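You operate a simulated robot arm through the tools that you are given. There is no shell and no other tool. Be economical: measure what you need, move in short steps, check, and stop when the job is done.

Carry out the task below with a simulated robot arm. There is one attempt and no reset: what you move stays moved.

TASK
Seal the pink muffin in the vacuum box and set the day to THU.
Fine: vent shut; pump till the pin shows green.

It is judged by the outcome, as a careful person would: the job done as asked, and still so three seconds after it is handed in. It fails if anything else is knocked over, pushed out of place, dropped, spilled or broken.

THE ROBOT
A 7-joint arm with a two-finger parallel gripper, fixed in place. Base frame: the origin is at the foot of the arm, x ahead of it, y to its left, z up; the work surface is at about z = 0. Lengths are in m, angles in rad, forces in N, time in s.
With the tool pointing down near the work surface it reaches from about 0.24 to 0.62 m from the base axis. Its first joint turns from -1.152 to 1.152 rad. Payload 2.6 kg.
Tool frame: the origin (TCP) lies between the finger pads and is the grasp point; the fingertips stand 0.03 m ahead of it; z points along the fingers, y is the line along which they close. The gripper opens to 0.094 m. The fingers are 0.028 m wide and 0.01 m thick; the gripper's body (0.05 by 0.096 m) begins 0.055 m behind the TCP.
Orientation is that of the tool frame in the base frame, as a unit quaternion [w, x, y, z]. With the fingers straight down and closing along the base's y, the tool's x points along the base's -x, its y along +y and its z along -z.

THE INTERFACE
- The arm moves only by the tool jog_arm. Its argument "moves" is a list of rows, each a list of 7 numbers: the shift along the tool's x, y, z in units of 500 mm (1.0 is 500 mm), then the turn, a rotation vector about the tool's x, y, z in units of 120 degrees (1.0 is 120 degrees), then the closure, from 0 (fully open) to 1 (shut). In form: [[dx, dy, dz, rx, ry, rz, grip], ...]. A call has 1 to 10 rows; each row is the pose to reach, as a shift and turn from the pose commanded when the call began, along the tool's axes at that moment. A call with a number of a shift or a turn outside -1 to 1 is refused whole. A row lasts 0.2 s, in which the tool goes at most 0.05 m and 0.15 rad; a call with a longer step from one row to the next is refused whole, and so is a gripper value outside its range. A pose out of reach is approached as far as the arm can. The call stops where the force on the tool passes 70 N (or 10 N more than at its start, if that is more) or the arm is blocked; 0.2 s more then pass. The fingers move at their own pace (about 0.072 m/s each) and stop on an object; they squeeze with about 43 N. The grip force told is the motor's: it shows also when the fingers shut on nothing. Time passes only in rows, and 0.2 s behind the last, so rows that repeat a pose let the fingers close. It gives the time, the measured TCP pose, the force on the tool (base axes), the opening and the grip force at its end, in the units of the frame above (readings bear some noise), and new pictures: "show" is both (left out), scene, wrist or none.
- Cameras (640 x 400 px; columns grow to the right, rows downward): "scene" is fixed at [0.0245, 0.4223, 0.5695]; the picture's right is [-0.86, -0.51, 0.00], its down [-0.26, 0.44, -0.86] and it looks along [0.44, -0.74, -0.51] (base axes); focal length 342 px, centre (320, 200). "wrist" rides on the gripper at [-0.037, 0, -0.058] in the tool frame; the picture's right is [0.00, -1.00, 0.00], its down [0.97, 0.00, -0.24] and it looks along [0.24, 0.00, 0.97] (tool axes); focal length 218 px, centre (320, 200).
- measure_at(camera, pixels): for up to 12 pixels [column, row] of the newest picture of that camera ("zoom" is the newest enlarged one), the place [x, y, z] in the base frame of the surface seen there, good to about 0.002 m. No time passes.
- inspect(camera, box): a new picture of the part [left, top, right, bottom] of that camera's present view, enlarged. No time passes.
- finish_job(): hands the job in; it is judged then, once.

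Work in short steps. Measure before you move; look again where a grasp or a placing could have gone wrong, and mend it. You have 80 turns and 120 pictures in all, the two below and enlarged ones among them. Open the gripper and draw the arm clear of the work before you hand the job in, unless the task says otherwise; then end with one line.

The tools are called after "Request:" as a command line: name --pt "numbers of a row" for each row, then --argument value for the rest, lists and objects as JSON in quotes. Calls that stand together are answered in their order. jog_arm: Moves the arm, as the interface text tells. Its arguments: {"type":"object","properties":{"moves":{"type":"array","items":{"type":"array","items":{"type":"number"}}},"show":{"type":"string","enum":["both","scene","wrist","none"]}},"required":["moves"]} The other tools are called the same way: measure_at (camera, pixels) gives the place of the surface under pixels of a picture; inspect (camera, box) takes an enlarged picture of a part of a camera's view; finish_job () hands the job in.

At the start:

```text
t: 0.0
ee_pos: [0.3384, -0.0867, 0.3386]
ee_rot: [0.0, 0.0, 1.0, 0.0]
ft_force: [-0.2, 0.3, 0.5]
opening: 0.094
grasp_force: 0.1
```

scene: 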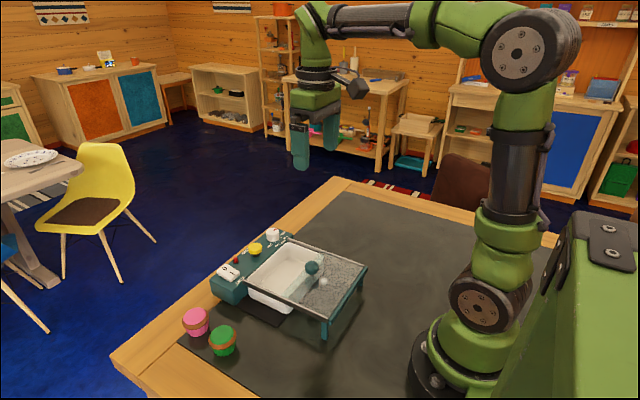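
wrist: 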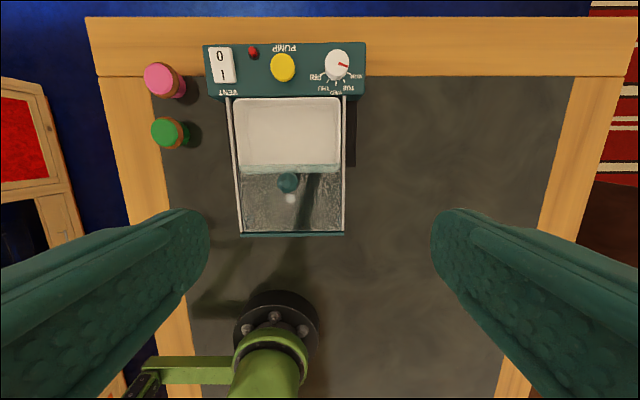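

The box, with its vent rocker, pump button, dial and sliding lid, is in view. I'll enlarge both pictures to read the details.

Request:
inspect --camera "wrist" --box '[140, 30, 380, 180]'

Request:
inspect --camera "scene" --box '[170, 215, 378, 360]'

Request:
measure_at --camera "wrist" --pixels '[[158, 79], [164, 132], [222, 65], [253, 52], [283, 65], [337, 64], [287, 182], [290, 198], [288, 130], [237, 233], [343, 233], [290, 174]]'

Request:
measure_at --camera "scene" --pixels '[[194, 313], [196, 328], [222, 333], [228, 272], [256, 248], [273, 234], [312, 267], [323, 281], [325, 318], [280, 275], [345, 270], [250, 312]]'

```text
2.67 times, centred on (260, 105) of wrist
```

zoom: 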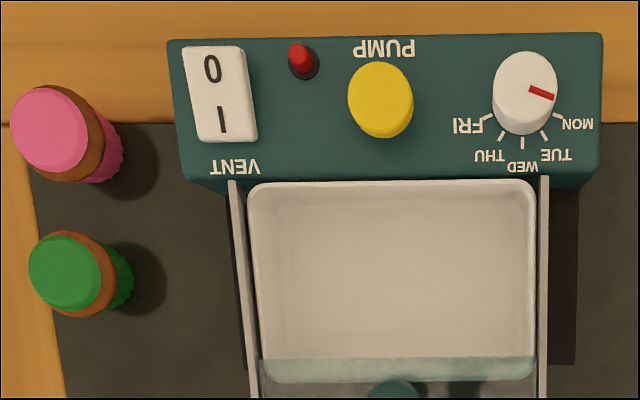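

```text
2.76 times, centred on (274, 288) of scene
```

zoom: 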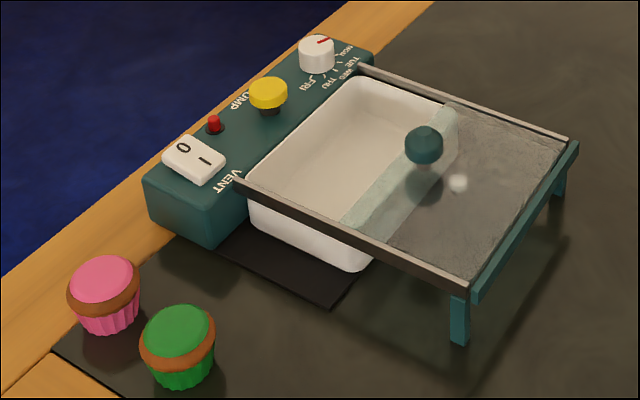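

```text
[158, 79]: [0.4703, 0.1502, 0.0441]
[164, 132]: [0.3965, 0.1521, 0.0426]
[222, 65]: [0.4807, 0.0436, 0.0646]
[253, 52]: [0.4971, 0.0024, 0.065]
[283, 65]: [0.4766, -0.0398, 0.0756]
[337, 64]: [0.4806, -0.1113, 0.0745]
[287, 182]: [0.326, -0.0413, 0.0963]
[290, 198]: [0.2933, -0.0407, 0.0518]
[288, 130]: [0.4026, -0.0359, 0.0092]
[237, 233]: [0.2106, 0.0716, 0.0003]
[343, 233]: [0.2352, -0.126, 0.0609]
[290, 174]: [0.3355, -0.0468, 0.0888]
```

```text
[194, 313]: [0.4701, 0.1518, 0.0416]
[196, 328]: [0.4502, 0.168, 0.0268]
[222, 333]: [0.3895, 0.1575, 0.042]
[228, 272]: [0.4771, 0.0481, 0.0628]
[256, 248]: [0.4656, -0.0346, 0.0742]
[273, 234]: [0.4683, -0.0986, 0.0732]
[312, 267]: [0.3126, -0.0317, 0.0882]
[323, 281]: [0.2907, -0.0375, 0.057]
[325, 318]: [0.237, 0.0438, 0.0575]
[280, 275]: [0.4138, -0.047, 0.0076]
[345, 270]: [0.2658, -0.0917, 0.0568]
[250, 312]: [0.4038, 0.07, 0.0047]
```

Pink muffin's top is centred near (0.470, 0.150, 0.044). I move above it at z≈0.15 for a check.

Request:
jog_arm --pt "-0.033 0.059 0.047 0 0 0 0" --pt "-0.066 0.118 0.095 0 0 0 0" --pt "-0.099 0.178 0.142 0 0 0 0" --pt "-0.132 0.237 0.19 0 0 0 0" --pt "-0.165 0.296 0.237 0 0 0 0" --pt "-0.198 0.355 0.285 0 0 0 0" --pt "-0.231 0.415 0.332 0 0 0 0" --pt "-0.264 0.474 0.37 0 0 0 0" --pt "-0.264 0.474 0.37 0 0 0 0"

```text
t: 2.0
ee_pos: [0.4714, 0.1501, 0.1516]
ee_rot: [0.0, 0.0, 1.0, 0.0]
ft_force: [-0.1, 0.4, 0.6]
opening: 0.0939
grasp_force: 0.1
```

scene: 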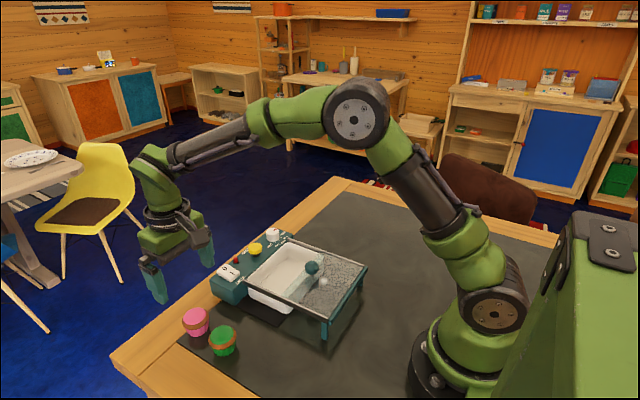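
wrist: 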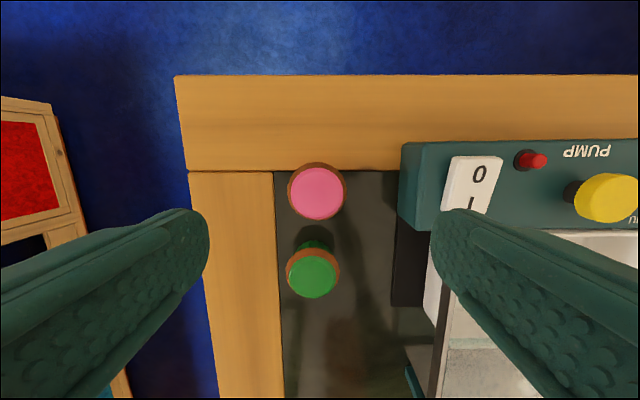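

The muffin's top is at about (317,194), between the fingers. I measure its exact centre and the rocker.

Request:
measure_at --camera "wrist" --pixels '[[317, 194], [292, 194], [342, 194], [317, 170], [317, 216], [313, 275], [401, 180], [478, 165], [470, 200], [405, 220]]'

Request:
inspect --camera "wrist" --box '[390, 130, 640, 290]'

```text
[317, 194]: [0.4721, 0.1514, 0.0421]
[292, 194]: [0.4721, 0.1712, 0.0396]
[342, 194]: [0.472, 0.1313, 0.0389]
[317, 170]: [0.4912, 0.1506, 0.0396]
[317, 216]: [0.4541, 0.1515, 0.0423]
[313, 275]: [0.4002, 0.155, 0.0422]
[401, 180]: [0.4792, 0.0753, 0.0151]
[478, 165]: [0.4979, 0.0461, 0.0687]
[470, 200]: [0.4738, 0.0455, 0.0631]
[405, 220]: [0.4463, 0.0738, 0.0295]
```

```text
2.50 times, centred on (515, 210) of wrist
```

zoom: 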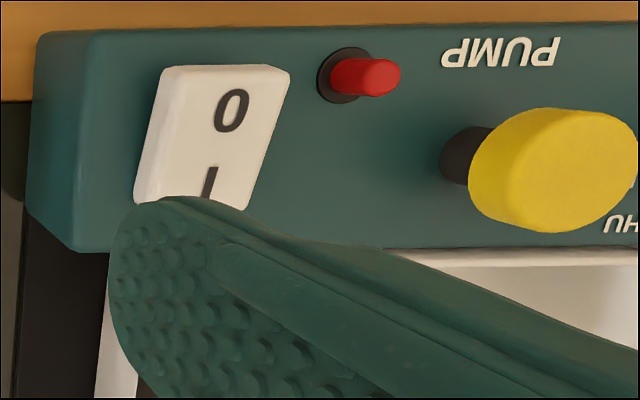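

The fingers straddle it and clear the box side (y=0.075). I descend to z≈0.036 and close.

Request:
jog_arm --pt "0 0.003 0.08 0 0 0 0" --pt "0 0.003 0.16 0 0 0 0" --pt "0 0.003 0.231 0 0 0 0" --pt "0 0.003 0.231 0 0 0 0" --pt "0 0.003 0.231 0 0 0 1" --pt "0 0.003 0.231 0 0 0 1" --pt "0 0.003 0.231 0 0 0 1" --pt "0 0.003 0.231 0 0 0 1"

```text
t: 3.8
ee_pos: [0.4697, 0.1508, 0.0359]
ee_rot: [0.0, 0.0, 1.0, -0.001]
ft_force: [-0.1, 0.0, -0.4]
opening: 0.048
grasp_force: 43.0
```

scene: 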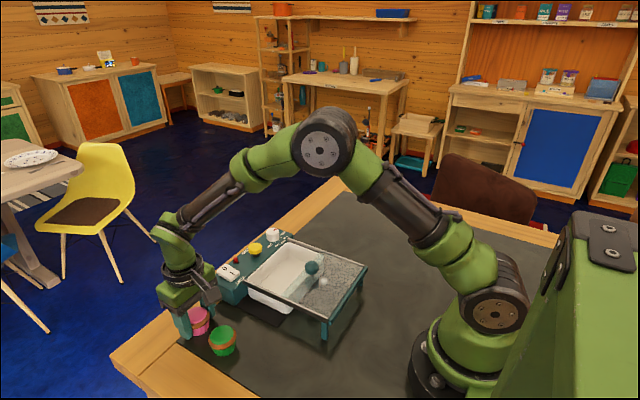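
wrist: 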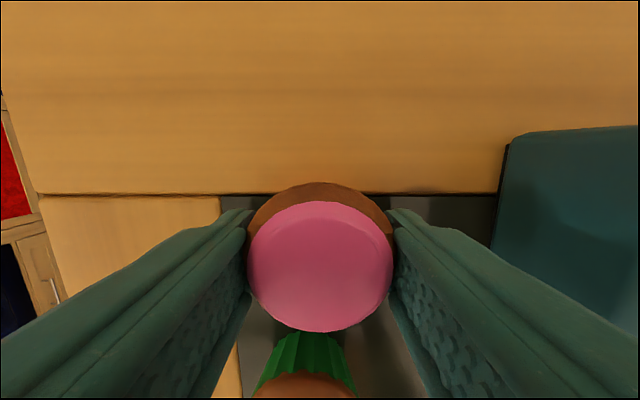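

Gripped at 0.048 opening. I lift it and carry it above the tray.

Request:
jog_arm --pt "0 0 -0.08 0 0 0 1" --pt "0 0 -0.16 0 0 0 1" --pt "0 0 -0.24 0 0 0 1" --pt "0.02 -0.06 -0.28 0 0 0 1" --pt "0.05 -0.13 -0.28 0 0 0 1" --pt "0.08 -0.2 -0.28 0 0 0 1" --pt "0.11 -0.28 -0.28 0 0 0 1" --pt "0.14 -0.35 -0.28 0 0 0 1" --pt "0.144 -0.374 -0.28 0 0 0 1" --pt "0.144 -0.374 -0.28 0 0 0 1"

Request:
measure_at --camera "scene" --pixels '[[289, 246], [248, 280], [270, 265], [290, 290], [310, 270]]'

Request:
inspect --camera "scene" --box '[190, 200, 390, 350]'

```text
t: 6.0
ee_pos: [0.3975, -0.0371, 0.1767]
ee_rot: [0.0, -0.001, 1.0, 0.001]
ft_force: [-0.4, -0.3, -0.7]
opening: 0.0479
grasp_force: 43.1
```

scene: 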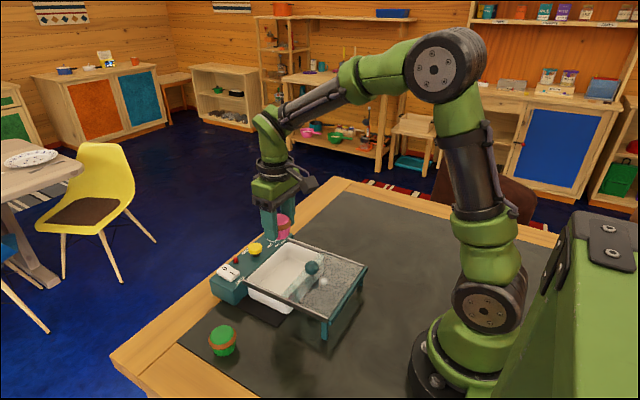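
wrist: 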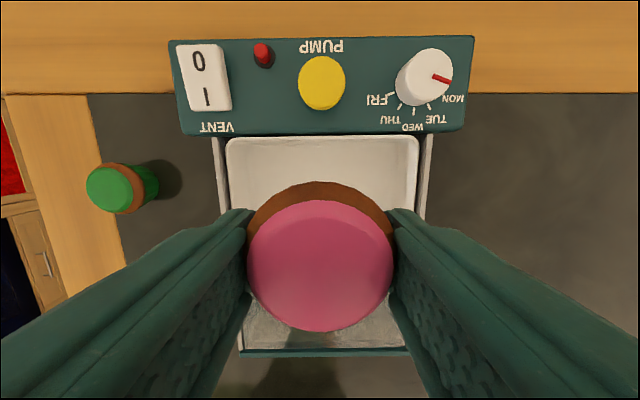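

```text
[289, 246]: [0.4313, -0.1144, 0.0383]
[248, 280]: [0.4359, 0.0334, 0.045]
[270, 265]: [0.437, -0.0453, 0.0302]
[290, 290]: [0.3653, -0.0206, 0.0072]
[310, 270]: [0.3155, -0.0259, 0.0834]
```

```text
2.67 times, centred on (290, 275) of scene
```

zoom: 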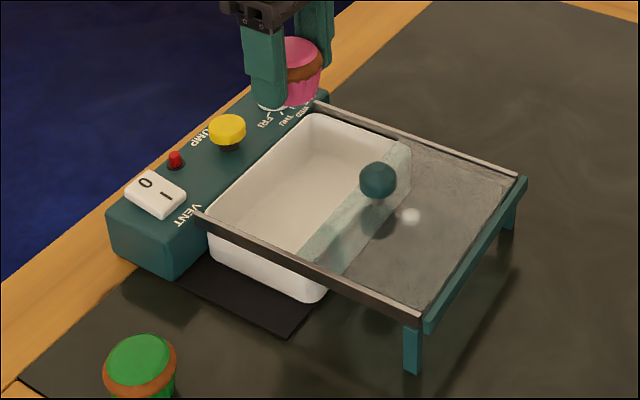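

I need the lid's leading edge and the tray's extents before lowering.

Request:
measure_at --camera "zoom" --pixels '[[390, 143], [403, 150], [305, 252], [325, 268], [350, 200], [378, 180], [310, 115], [215, 222], [330, 285], [280, 195], [410, 310], [500, 180]]'

```text
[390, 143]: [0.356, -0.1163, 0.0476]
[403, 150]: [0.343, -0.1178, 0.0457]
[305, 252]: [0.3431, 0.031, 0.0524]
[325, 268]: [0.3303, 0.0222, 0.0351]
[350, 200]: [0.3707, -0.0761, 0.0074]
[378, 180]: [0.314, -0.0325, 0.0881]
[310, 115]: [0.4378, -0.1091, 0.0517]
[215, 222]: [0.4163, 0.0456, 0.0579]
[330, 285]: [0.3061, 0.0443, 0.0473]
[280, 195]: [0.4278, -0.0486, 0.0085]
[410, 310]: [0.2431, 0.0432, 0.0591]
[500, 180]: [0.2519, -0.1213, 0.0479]
```

Lid's leading edge is x≈0.345 and the tray spans x 0.345–0.437, y −0.105–0.03, floor z≈0.008. I lower to TCP z≈0.047 at x≈0.392, then open partway.

Request:
jog_arm --pt "0.011 0 0.08 0 0 0 1" --pt "0.011 0 0.16 0 0 0 1" --pt "0.011 0 0.22 0 0 0 1" --pt "0.011 0 0.256 0 0 0 1" --pt "0.011 0 0.256 0 0 0 1"

```text
t: 7.2
ee_pos: [0.3928, -0.0355, 0.0481]
ee_rot: [0.0, 0.001, 1.0, -0.001]
ft_force: [0.1, 0.4, -0.5]
opening: 0.0479
grasp_force: 43.1
```

scene: 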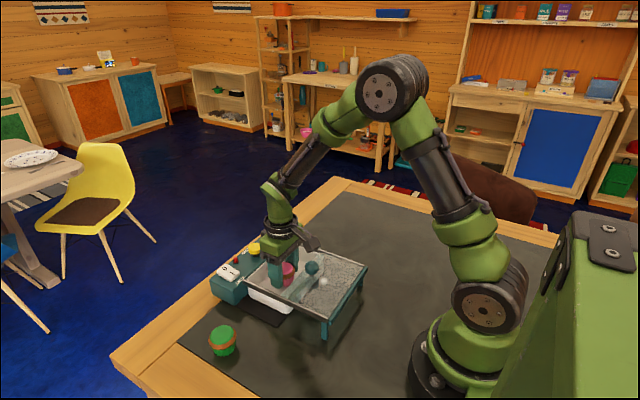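
wrist: 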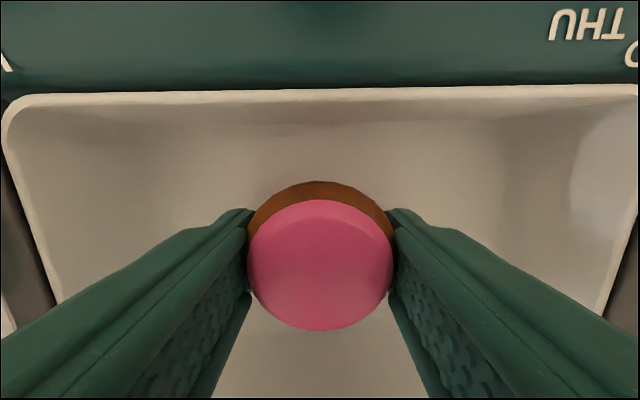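

Muffin is in the tray, just above the floor. I lower 2.5 mm more, release, and rise.

Request:
jog_arm --pt "0 0 0.005 0 0 0 1" --pt "0 0 0.005 0 0 0 0.3" --pt "0 0 0.005 0 0 0 0.3" --pt "0 0 0.005 0 0 0 0.3" --pt "0 0 -0.06 0 0 0 0.3" --pt "0 0 -0.14 0 0 0 0.3" --pt "0 0 -0.22 0 0 0 0.3" --pt "0 0 -0.22 0 0 0 0.3"

```text
t: 9.0
ee_pos: [0.3932, -0.035, 0.1582]
ee_rot: [0.0, 0.0, 1.0, 0.0]
ft_force: [-0.6, -0.5, -0.4]
opening: 0.0662
grasp_force: 0.1
```

scene: 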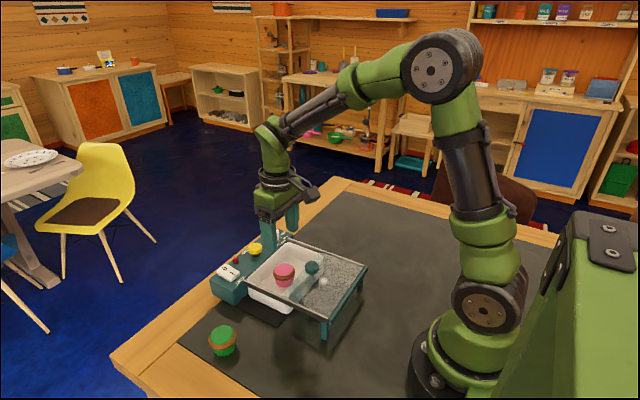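
wrist: 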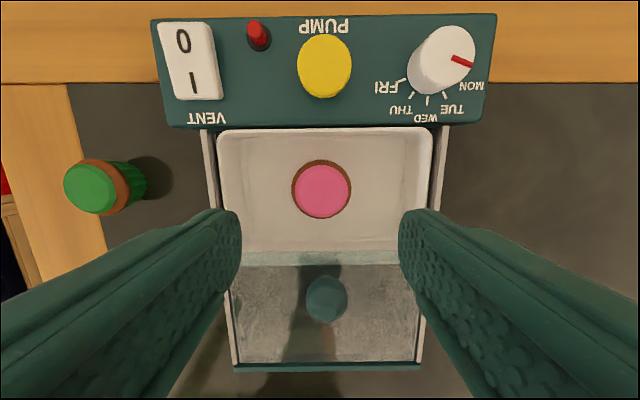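

The muffin stands upright in the tray. I measure its top, and the knob (326,300).

Request:
measure_at --camera "wrist" --pixels '[[321, 192], [326, 300], [306, 300], [346, 300], [326, 280], [326, 320], [326, 258], [280, 262], [217, 200], [436, 200], [280, 362], [320, 128]]'

Request:
inspect --camera "scene" --box '[200, 220, 380, 345]'

Request:
measure_at --camera "scene" --pixels '[[312, 263], [312, 267], [312, 271], [305, 267], [318, 267], [310, 278], [285, 267], [315, 282]]'

```text
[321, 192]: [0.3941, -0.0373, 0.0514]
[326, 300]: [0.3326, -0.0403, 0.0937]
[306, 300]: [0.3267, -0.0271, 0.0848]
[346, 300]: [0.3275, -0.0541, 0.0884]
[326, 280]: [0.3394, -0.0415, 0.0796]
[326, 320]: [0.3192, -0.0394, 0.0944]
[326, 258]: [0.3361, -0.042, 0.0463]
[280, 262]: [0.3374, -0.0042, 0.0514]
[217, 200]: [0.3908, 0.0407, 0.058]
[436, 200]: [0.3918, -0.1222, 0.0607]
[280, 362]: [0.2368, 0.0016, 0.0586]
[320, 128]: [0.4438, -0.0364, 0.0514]
```

```text
3.20 times, centred on (290, 282) of scene
```

zoom: 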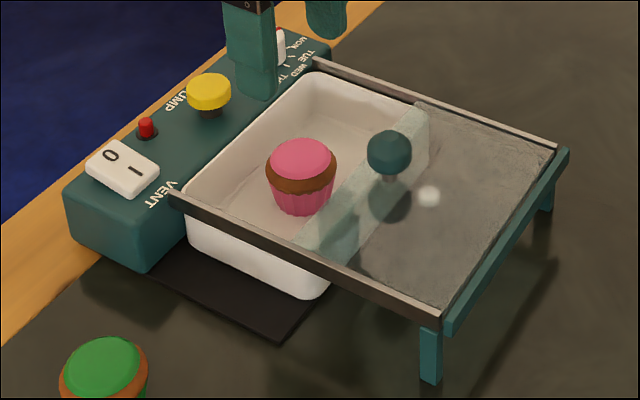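

```text
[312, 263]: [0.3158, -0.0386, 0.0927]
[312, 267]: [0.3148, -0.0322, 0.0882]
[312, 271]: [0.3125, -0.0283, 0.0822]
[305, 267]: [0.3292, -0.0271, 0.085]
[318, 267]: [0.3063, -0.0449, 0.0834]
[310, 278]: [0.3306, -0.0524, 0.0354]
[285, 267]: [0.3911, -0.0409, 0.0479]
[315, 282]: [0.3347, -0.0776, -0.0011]
```

I check the lid's leading edge and underside against the muffin's top (0.051).

Request:
measure_at --camera "zoom" --pixels '[[422, 105], [400, 130], [318, 235], [330, 215], [345, 205], [410, 150], [380, 200], [440, 250], [500, 160], [300, 150], [300, 160], [170, 195]]'

Request:
measure_at --camera "wrist" --pixels '[[280, 249], [280, 252], [280, 255], [280, 270], [280, 300], [280, 340], [380, 252], [380, 255], [321, 180], [321, 205], [310, 192], [335, 192]]'

Request:
inspect --camera "wrist" --box '[210, 160, 430, 380]'

```text
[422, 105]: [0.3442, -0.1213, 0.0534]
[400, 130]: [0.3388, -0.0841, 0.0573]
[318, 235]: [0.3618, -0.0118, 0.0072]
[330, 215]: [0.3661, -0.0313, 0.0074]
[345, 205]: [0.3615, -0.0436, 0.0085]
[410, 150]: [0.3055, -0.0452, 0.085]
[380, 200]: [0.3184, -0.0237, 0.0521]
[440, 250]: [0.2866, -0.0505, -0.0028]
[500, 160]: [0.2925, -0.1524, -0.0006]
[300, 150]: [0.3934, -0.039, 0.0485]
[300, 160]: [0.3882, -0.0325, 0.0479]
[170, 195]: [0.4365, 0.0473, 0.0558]
```

```text
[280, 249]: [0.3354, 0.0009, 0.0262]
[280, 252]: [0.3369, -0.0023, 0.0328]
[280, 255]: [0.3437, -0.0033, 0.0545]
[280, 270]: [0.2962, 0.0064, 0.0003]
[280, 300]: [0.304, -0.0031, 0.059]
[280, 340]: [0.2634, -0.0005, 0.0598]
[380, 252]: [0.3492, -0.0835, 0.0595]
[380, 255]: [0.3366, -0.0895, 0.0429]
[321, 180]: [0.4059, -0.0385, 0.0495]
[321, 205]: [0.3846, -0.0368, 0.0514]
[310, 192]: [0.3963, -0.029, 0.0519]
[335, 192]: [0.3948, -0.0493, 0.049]
```

```text
1.82 times, centred on (320, 270) of wrist
```

zoom: 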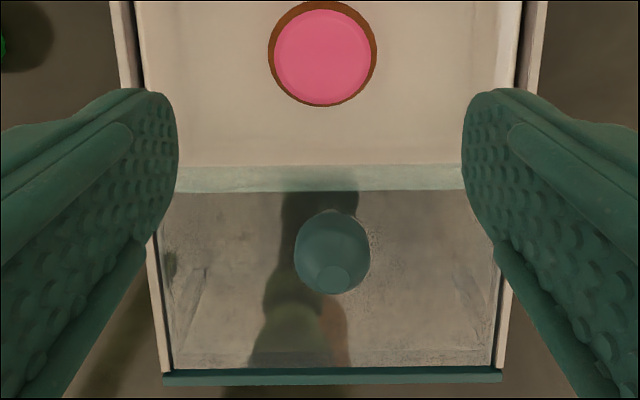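

Lid glass top is z≈0.059, and the knob is centred at about (0.322, −0.040, 0.084). I grasp the knob with fingertips just above the glass.

Request:
jog_arm --pt "0.07 -0.007 0 0 0 0 0.3" --pt "0.14 -0.007 0 0 0 0 0.3" --pt "0.14 -0.007 0.06 0 0 0 0.3" --pt "0.14 -0.007 0.126 0 0 0 0.3" --pt "0.14 -0.007 0.126 0 0 0 0.3" --pt "0.14 -0.007 0.126 0 0 0 1" --pt "0.14 -0.007 0.126 0 0 0 1" --pt "0.14 -0.007 0.126 0 0 0 1" --pt "0.14 -0.007 0.126 0 0 0 1"

```text
t: 11.0
ee_pos: [0.322, -0.041, 0.0945]
ee_rot: [0.0, 0.0, 1.0, 0.0]
ft_force: [0.0, 0.6, -0.6]
opening: 0.0287
grasp_force: 43.1
```

scene: 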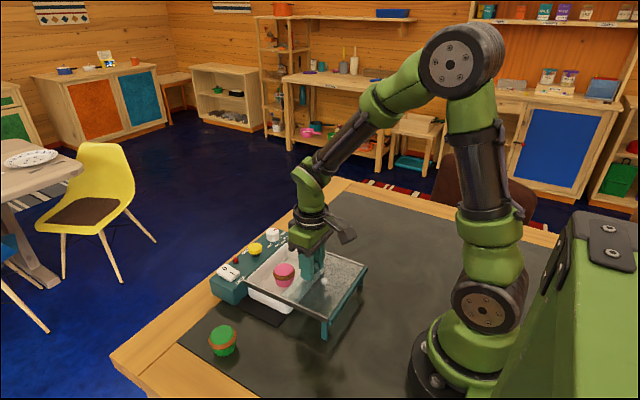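
wrist: 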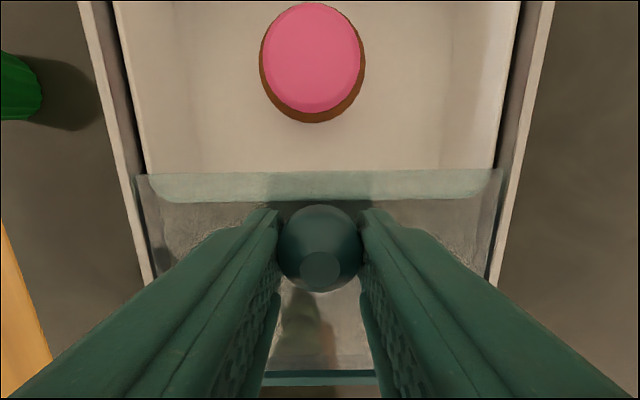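

Knob is gripped (0.0287). I push the lid slowly +x 0.05 m and check the force and the muffin.

Request:
jog_arm --pt "-0.02 0 0 0 0 0 1" --pt "-0.04 0 0 0 0 0 1" --pt "-0.06 0 0 0 0 0 1" --pt "-0.08 0 0 0 0 0 1" --pt "-0.1 0 0 0 0 0 1"

```text
t: 12.2
ee_pos: [0.3717, -0.0417, 0.0954]
ee_rot: [-0.001, 0.001, 1.0, -0.001]
ft_force: [-0.9, -0.6, 0.3]
opening: 0.0292
grasp_force: 42.9
```

scene: 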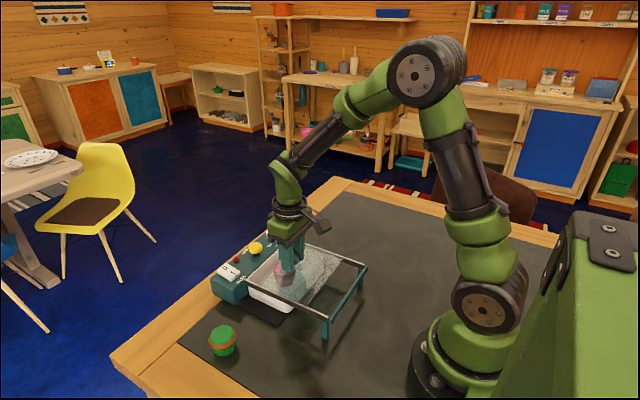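
wrist: 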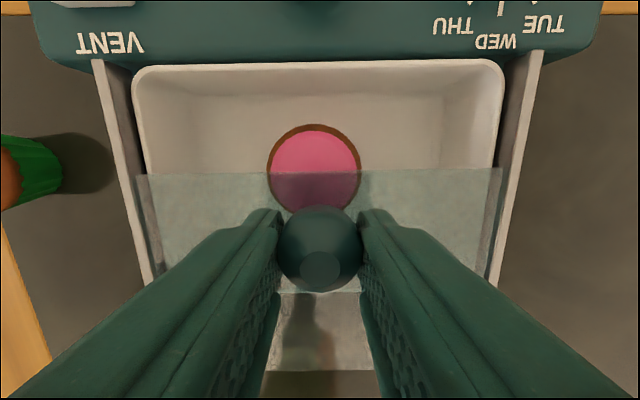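

The lid passes over the muffin freely. I continue 0.044 m further.

Request:
jog_arm --pt "-0.02 0 0 0 0 0 1" --pt "-0.04 0 0 0 0 0 1" --pt "-0.06 0 0 0 0 0 1" --pt "-0.08 0 0 0 0 0 1" --pt "-0.088 0 0 0 0 0 1"

```text
t: 13.4
ee_pos: [0.4179, -0.0389, 0.0961]
ee_rot: [0.0, 0.0, 1.0, 0.001]
ft_force: [-0.1, 0.8, -0.6]
opening: 0.0292
grasp_force: 43.5
```

scene: 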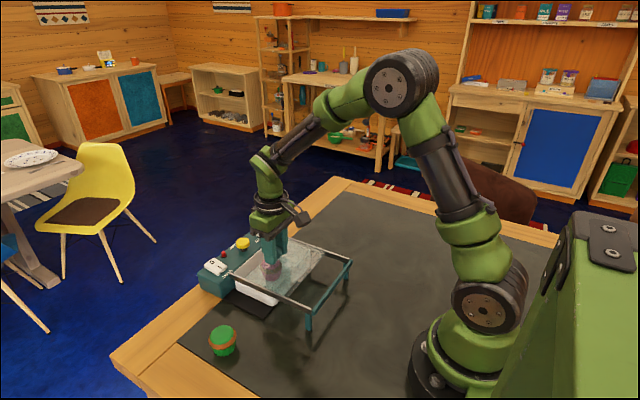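
wrist: 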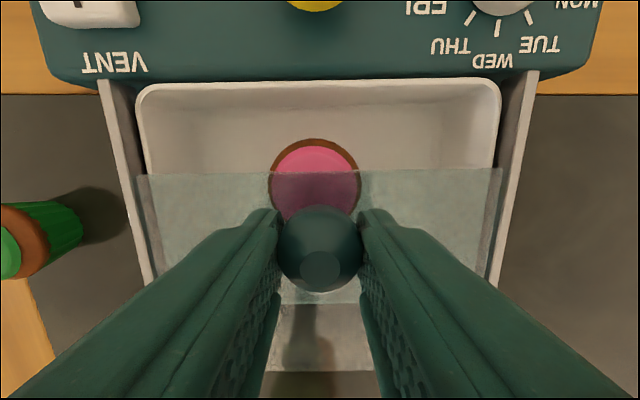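

The whole box has slid +x in this push (its legs shifted in the scene picture), so something is blocking the lid. I look closely before moving anything.

Request:
inspect --camera "scene" --box '[180, 210, 360, 335]'

Request:
inspect --camera "wrist" --box '[80, 60, 560, 380]'

Request:
measure_at --camera "wrist" --pixels '[[320, 88], [315, 160], [150, 95], [525, 80], [200, 180], [420, 180], [180, 165], [470, 165], [315, 145], [210, 300]]'

Request:
measure_at --camera "scene" --pixels '[[215, 266], [243, 243], [223, 253], [308, 322], [308, 308], [348, 263], [220, 296]]'

```text
3.20 times, centred on (270, 272) of scene
```

zoom: 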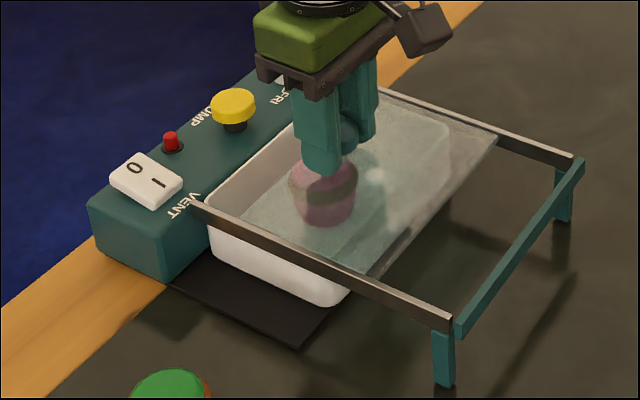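

```text
1.25 times, centred on (320, 220) of wrist
```

zoom: 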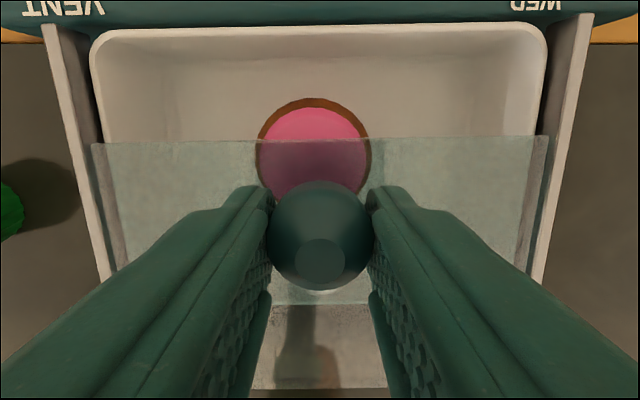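

```text
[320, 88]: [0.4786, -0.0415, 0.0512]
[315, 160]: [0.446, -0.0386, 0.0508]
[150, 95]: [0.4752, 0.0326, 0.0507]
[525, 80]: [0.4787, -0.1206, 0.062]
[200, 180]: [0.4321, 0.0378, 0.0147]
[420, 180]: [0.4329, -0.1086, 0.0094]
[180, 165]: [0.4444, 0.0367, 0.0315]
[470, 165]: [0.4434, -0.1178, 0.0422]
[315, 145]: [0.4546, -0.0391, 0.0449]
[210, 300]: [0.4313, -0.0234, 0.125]
```

```text
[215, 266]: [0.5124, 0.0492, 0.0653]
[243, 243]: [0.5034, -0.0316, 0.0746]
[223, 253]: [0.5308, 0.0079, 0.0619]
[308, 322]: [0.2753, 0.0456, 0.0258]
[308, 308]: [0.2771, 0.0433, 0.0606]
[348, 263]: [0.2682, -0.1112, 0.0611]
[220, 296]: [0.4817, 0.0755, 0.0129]
```

The box slid about 0.036 m, while the lid only gained about 0.01 m on it, so the lid is binding. I pull the same distance back slowly and see whether the box or the lid returns.

Request:
jog_arm --pt "0.015 0 0 0 0 0 1" --pt "0.03 0 0 0 0 0 1" --pt "0.045 0 0 0 0 0 1" --pt "0.06 0 0 0 0 0 1"

Request:
measure_at --camera "scene" --pixels '[[223, 268], [250, 245], [316, 315]]'

Request:
inspect --camera "scene" --box '[180, 210, 360, 335]'

```text
t: 14.4
ee_pos: [0.3862, -0.0382, 0.0957]
ee_rot: [-0.001, 0.0, 1.0, 0.0]
ft_force: [0.4, -0.3, -0.8]
opening: 0.0292
grasp_force: 42.9
```

scene: 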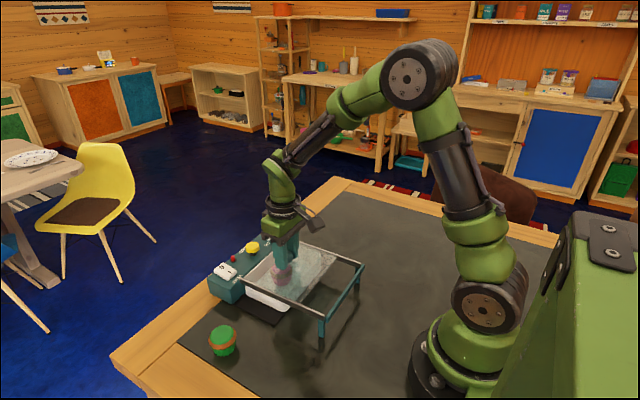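
wrist: 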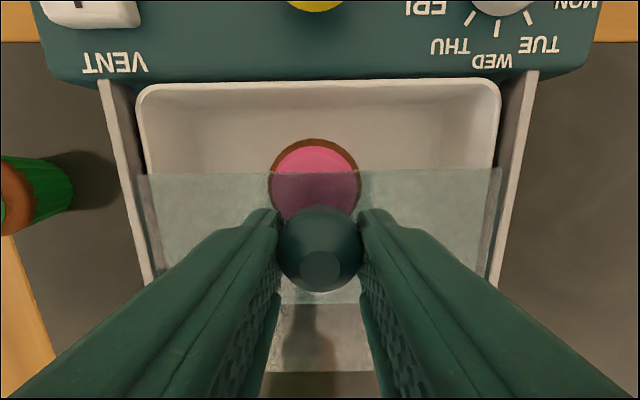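

```text
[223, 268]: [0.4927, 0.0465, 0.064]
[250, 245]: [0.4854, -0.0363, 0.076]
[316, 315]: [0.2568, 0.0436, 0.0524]
```

```text
3.20 times, centred on (270, 272) of scene
```

zoom: 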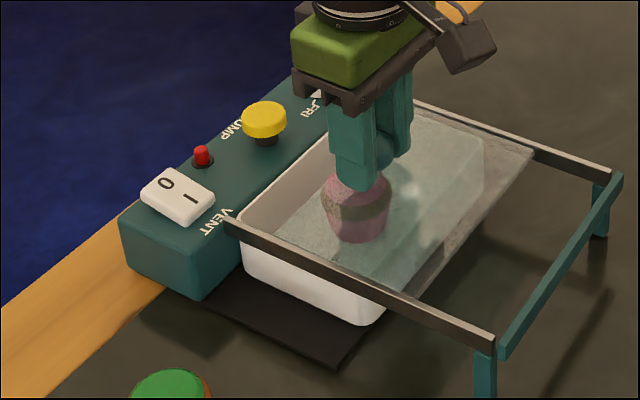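

The box comes back rigidly with the lid, so the lid is bound while gripped. I measure how much offset is left.

Request:
measure_at --camera "wrist" --pixels '[[320, 86], [320, 88], [250, 88], [400, 86], [525, 80], [150, 82], [315, 160]]'

Request:
measure_at --camera "zoom" --pixels '[[495, 345], [485, 385], [615, 175], [190, 300], [122, 225], [265, 120], [178, 195]]'

```text
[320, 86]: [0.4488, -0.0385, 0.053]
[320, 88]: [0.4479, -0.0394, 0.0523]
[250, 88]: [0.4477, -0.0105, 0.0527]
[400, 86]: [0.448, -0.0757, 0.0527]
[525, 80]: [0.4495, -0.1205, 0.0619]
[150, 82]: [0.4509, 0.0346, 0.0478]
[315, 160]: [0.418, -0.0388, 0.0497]
```

```text
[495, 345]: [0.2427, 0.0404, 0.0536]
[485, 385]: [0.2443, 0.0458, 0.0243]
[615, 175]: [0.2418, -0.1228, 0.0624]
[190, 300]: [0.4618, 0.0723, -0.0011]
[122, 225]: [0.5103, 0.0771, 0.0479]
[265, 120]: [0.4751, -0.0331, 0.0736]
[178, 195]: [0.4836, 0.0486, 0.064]
```

Offset left is about 5 mm. I pull back 5 mm more, then open the fingers to relieve the binding.

Request:
jog_arm --pt "0.005 0 0 0 0 0 1" --pt "0.01 0 0 0 0 0 1" --pt "0.01 0 0 0 0 0 1" --pt "0.01 0 0 0 0 0 0.4" --pt "0.01 0 0 0 0 0 0.4" --pt "0.01 0 0 0 0 0 0.4"

Request:
inspect --camera "scene" --box '[170, 215, 378, 360]'

Request:
measure_at --camera "wrist" --pixels '[[320, 86], [250, 86], [400, 86], [525, 80], [315, 160], [320, 250]]'

```text
t: 15.8
ee_pos: [0.3802, -0.0388, 0.0961]
ee_rot: [0.0, 0.0, 1.0, -0.001]
ft_force: [-0.7, 0.6, -0.6]
opening: 0.0563
grasp_force: 0.1
```

scene: 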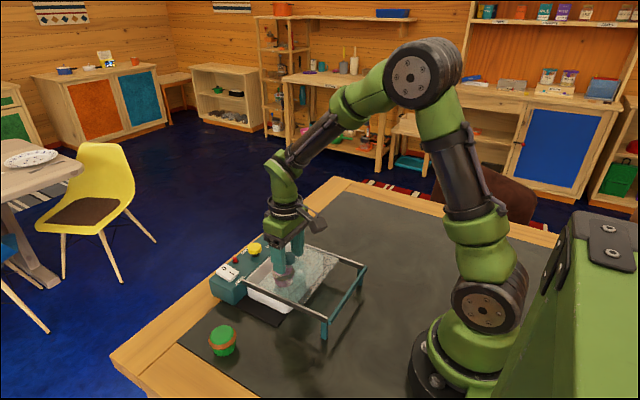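
wrist: 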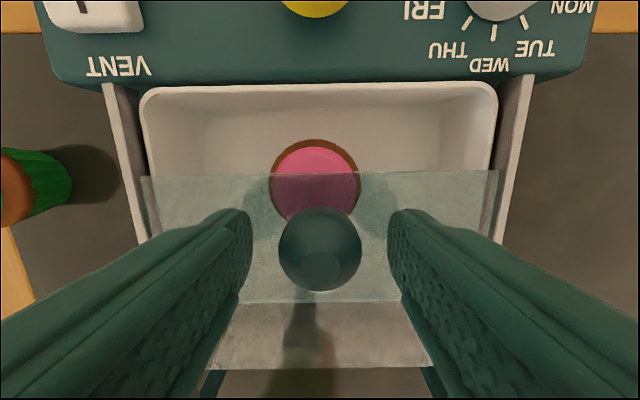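

```text
2.76 times, centred on (274, 288) of scene
```

zoom: 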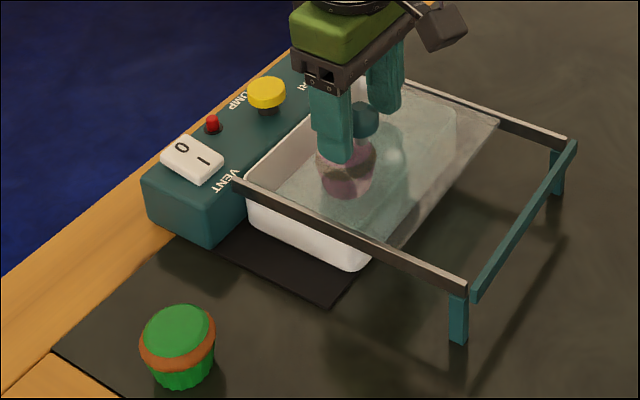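

```text
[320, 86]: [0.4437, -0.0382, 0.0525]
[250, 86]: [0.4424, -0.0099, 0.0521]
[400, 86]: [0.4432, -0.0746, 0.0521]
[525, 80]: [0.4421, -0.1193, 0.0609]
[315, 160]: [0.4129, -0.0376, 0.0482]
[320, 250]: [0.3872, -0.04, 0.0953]
```

The box is back where it began (mat corner, legs and tray edge agree within about 1 mm). On release it visibly settled, so my grip had been lifting it. I will instead push the knob from behind with closed fingers.

Request:
jog_arm --pt "0 0 -0.06 0 0 0 0.4" --pt "0 0 -0.12 0 0 0 0.4" --pt "0.05 -0.002 -0.12 0 0 0 1" --pt "0.1 -0.002 -0.12 0 0 0 1" --pt "0.1 -0.002 -0.12 0 0 0 1" --pt "0.1 -0.002 -0.06 0 0 0 1" --pt "0.1 -0.002 0 0 0 0 1" --pt "0.1 -0.002 0 0 0 0 1"

Request:
measure_at --camera "scene" --pixels '[[228, 272], [312, 267]]'

```text
t: 17.6
ee_pos: [0.3313, -0.0411, 0.0956]
ee_rot: [-0.001, 0.0, 1.0, 0.0]
ft_force: [1.2, -0.6, 0.2]
opening: 0.0001
grasp_force: 33.0
```

scene: 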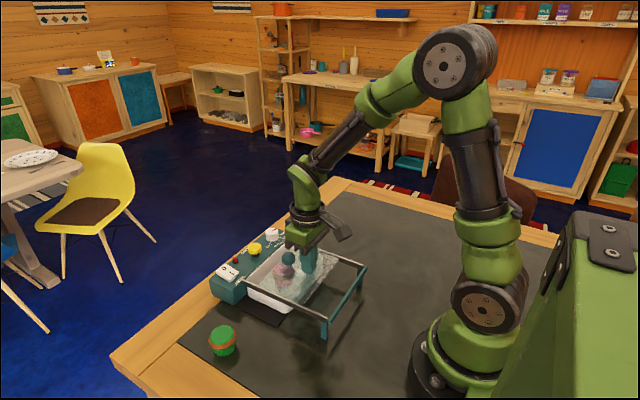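
wrist: 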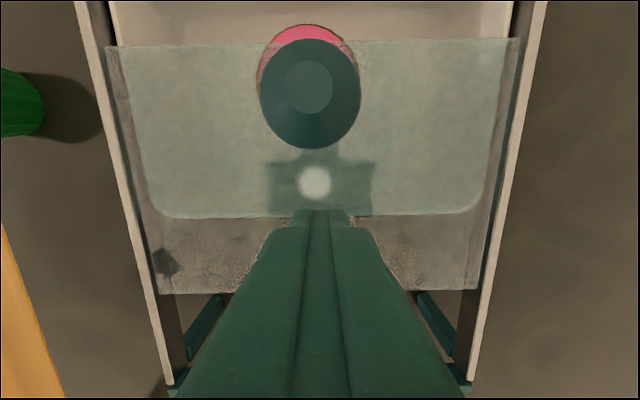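

```text
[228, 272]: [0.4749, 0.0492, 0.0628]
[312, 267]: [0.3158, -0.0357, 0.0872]
```

Now I push forward: 22 mm to contact plus about 15 mm, in small steps, then check whether the box stayed.

Request:
jog_arm --pt "-0.02 0.006 0 0 0 0 1" --pt "-0.04 0.006 0 0 0 0 1" --pt "-0.05 0.006 0 0 0 0 1" --pt "-0.06 0.006 0 0 0 0 1" --pt "-0.07 0.006 0 0 0 0 1" --pt "-0.075 0.006 0 0 0 0 1"

Request:
inspect --camera "scene" --box '[170, 215, 378, 360]'

```text
t: 19.0
ee_pos: [0.3693, -0.0366, 0.0948]
ee_rot: [0.0, 0.0, 1.0, 0.0]
ft_force: [-0.5, 0.2, 0.3]
opening: 0.0
grasp_force: 32.5
```

scene: 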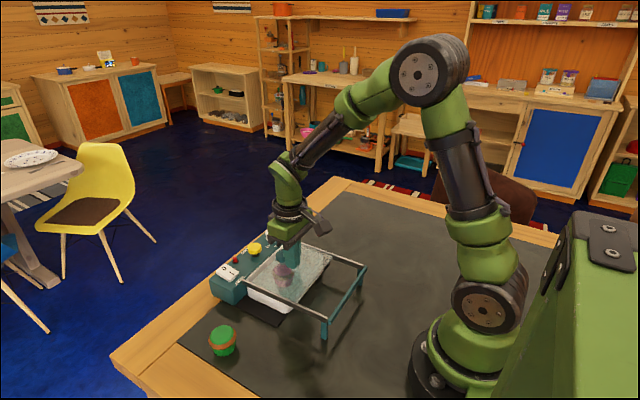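
wrist: 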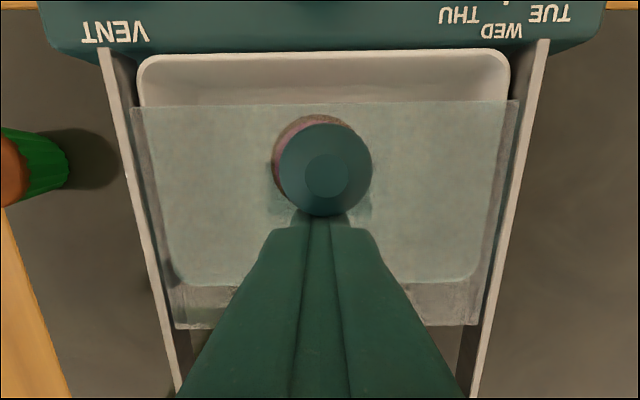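

```text
2.76 times, centred on (274, 288) of scene
```

zoom: 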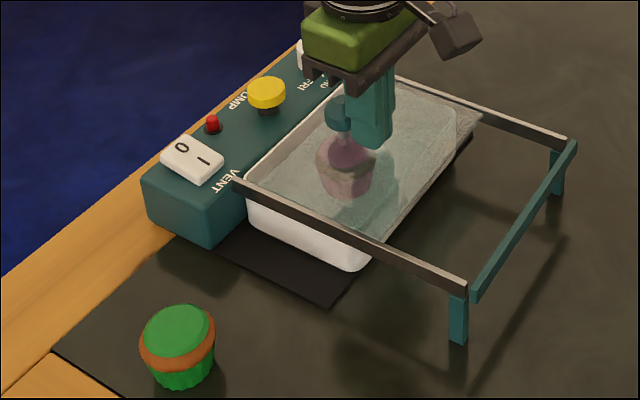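

The lid slid and the box stayed. About 25 mm of gap remains, so I keep pushing gently, then creep to the stop.

Request:
jog_arm --pt "-0.012 -0.004 0 0 0 0 1" --pt "-0.024 -0.006 0 0 0 0 1" --pt "-0.034 -0.006 0 0 0 0 1" --pt "-0.042 -0.006 0 0 0 0 1" --pt "-0.042 -0.006 0 0 0 0 1"

Request:
inspect --camera "scene" --box '[170, 215, 378, 360]'

```text
t: 20.2
ee_pos: [0.3896, -0.04, 0.096]
ee_rot: [0.0, 0.0, 1.0, 0.0]
ft_force: [-0.3, -0.4, 1.1]
opening: 0.0003
grasp_force: 33.0
```

scene: 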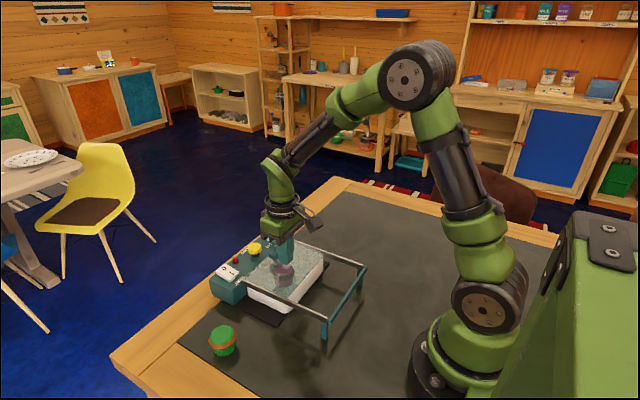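
wrist: 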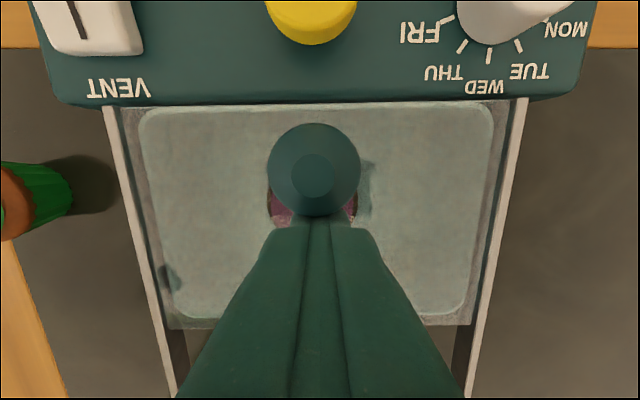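

```text
2.76 times, centred on (274, 288) of scene
```

zoom: 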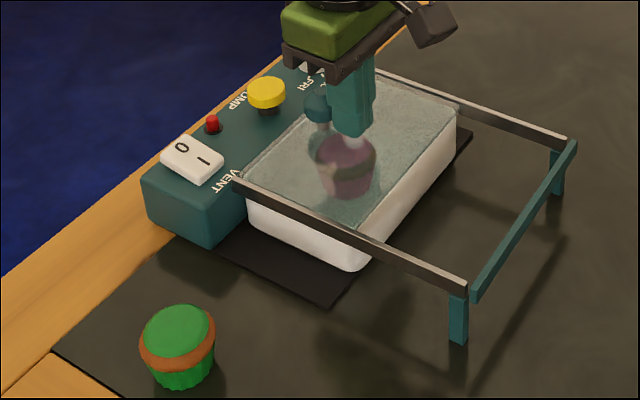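

The tray looks covered and the box hasn't moved. I look at the front seam.

Request:
inspect --camera "wrist" --box '[90, 60, 540, 240]'

Request:
measure_at --camera "wrist" --pixels '[[320, 98], [320, 102], [320, 106], [320, 110], [250, 106], [400, 104], [128, 110], [520, 100]]'

```text
1.42 times, centred on (315, 150) of wrist
```

zoom: 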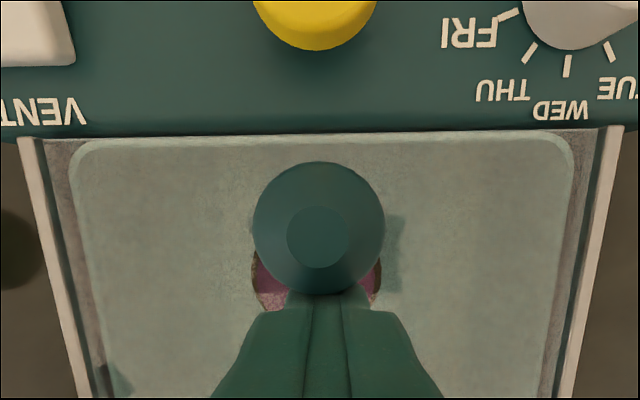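

```text
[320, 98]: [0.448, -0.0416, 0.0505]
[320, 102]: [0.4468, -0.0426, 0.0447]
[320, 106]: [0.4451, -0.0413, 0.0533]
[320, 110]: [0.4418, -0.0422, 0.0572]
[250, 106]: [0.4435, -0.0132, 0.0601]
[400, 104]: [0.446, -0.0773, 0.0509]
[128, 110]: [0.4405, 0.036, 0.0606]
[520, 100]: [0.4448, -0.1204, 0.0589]
```

The lid edge is at x≈0.444 and the console face at about 0.448. I creep 3 mm in small steps.

Request:
jog_arm --pt "-0.002 0 0 0 0 0 1" --pt "-0.004 0 0 0 0 0 1" --pt "-0.006 0 0 0 0 0 1" --show "wrist"

Request:
inspect --camera "scene" --box '[170, 215, 378, 360]'

Request:
measure_at --camera "wrist" --pixels '[[280, 100], [280, 102], [280, 104], [280, 106], [280, 108], [280, 110], [280, 112], [380, 102], [380, 106], [380, 110]]'

```text
t: 21.0
ee_pos: [0.3912, -0.0394, 0.096]
ee_rot: [-0.001, 0.0, 1.0, -0.001]
ft_force: [-7.3, -0.6, 6.1]
opening: 0.0
grasp_force: 33.2
```

wrist: 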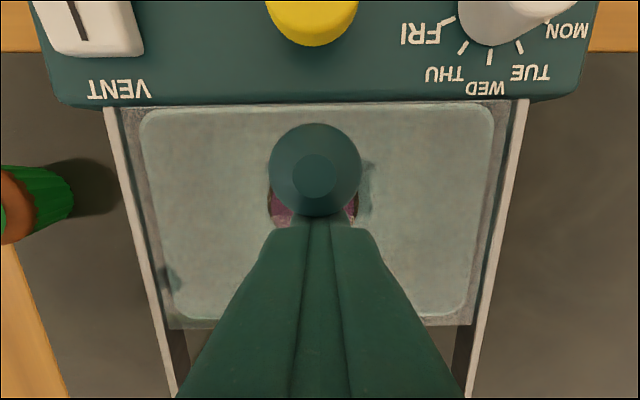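

```text
2.76 times, centred on (274, 288) of scene
```

zoom: 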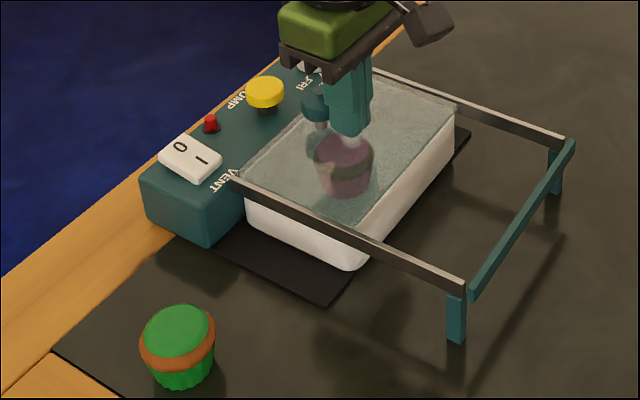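

```text
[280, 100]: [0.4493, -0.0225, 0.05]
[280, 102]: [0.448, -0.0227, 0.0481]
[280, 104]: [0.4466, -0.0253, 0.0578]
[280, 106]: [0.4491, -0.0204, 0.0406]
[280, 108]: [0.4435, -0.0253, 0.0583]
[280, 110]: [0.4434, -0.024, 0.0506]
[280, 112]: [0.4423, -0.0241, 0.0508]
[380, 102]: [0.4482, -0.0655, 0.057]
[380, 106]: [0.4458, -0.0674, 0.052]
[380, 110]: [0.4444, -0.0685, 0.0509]
```

Force of 7 N and the box starting to budge show the lid is home on its stop. I back off, rise, and move to view the controls.

Request:
jog_arm --pt "0.03 0 0 0 0 0 1" --pt "0.03 0 -0.08 0 0 0 1" --pt "0.03 0 -0.16 0 0 0 1" --pt "-0.03 0.05 -0.18 0 0 0 1" --pt "-0.09 0.1 -0.18 0 0 0 1" --pt "-0.14 0.15 -0.18 0 0 0 1" --pt "-0.14 0.15 -0.18 0 0 0 1"

Request:
inspect --camera "scene" --box '[170, 215, 378, 360]'

```text
t: 22.6
ee_pos: [0.4619, 0.0365, 0.1849]
ee_rot: [0.0, 0.0, 1.0, 0.0]
ft_force: [-0.4, 0.2, -0.1]
opening: 0.0
grasp_force: 32.9
```

scene: 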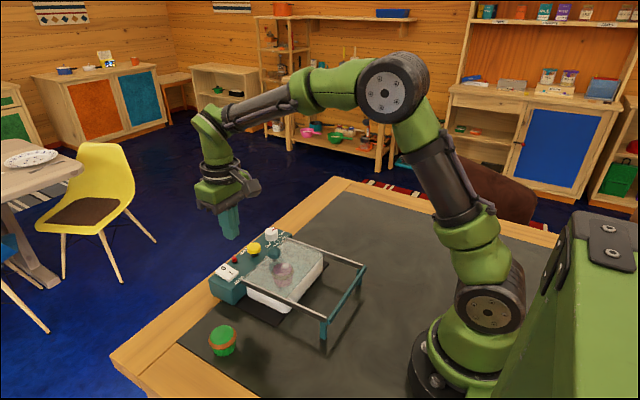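
wrist: 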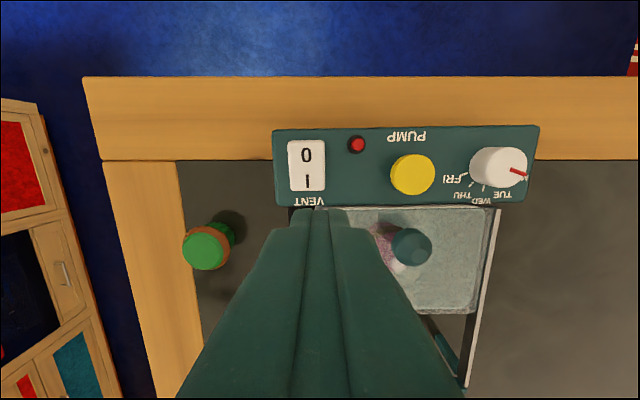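

```text
2.76 times, centred on (274, 288) of scene
```

zoom: 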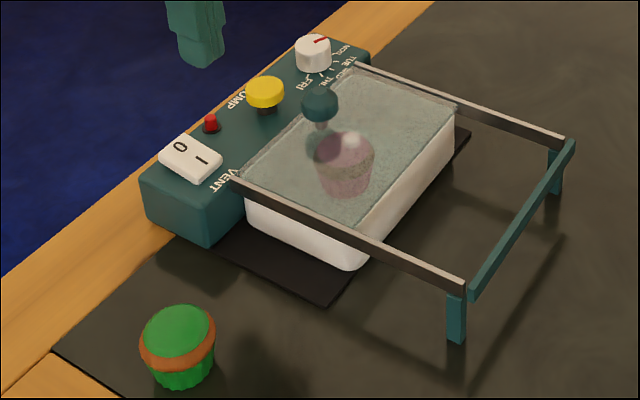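

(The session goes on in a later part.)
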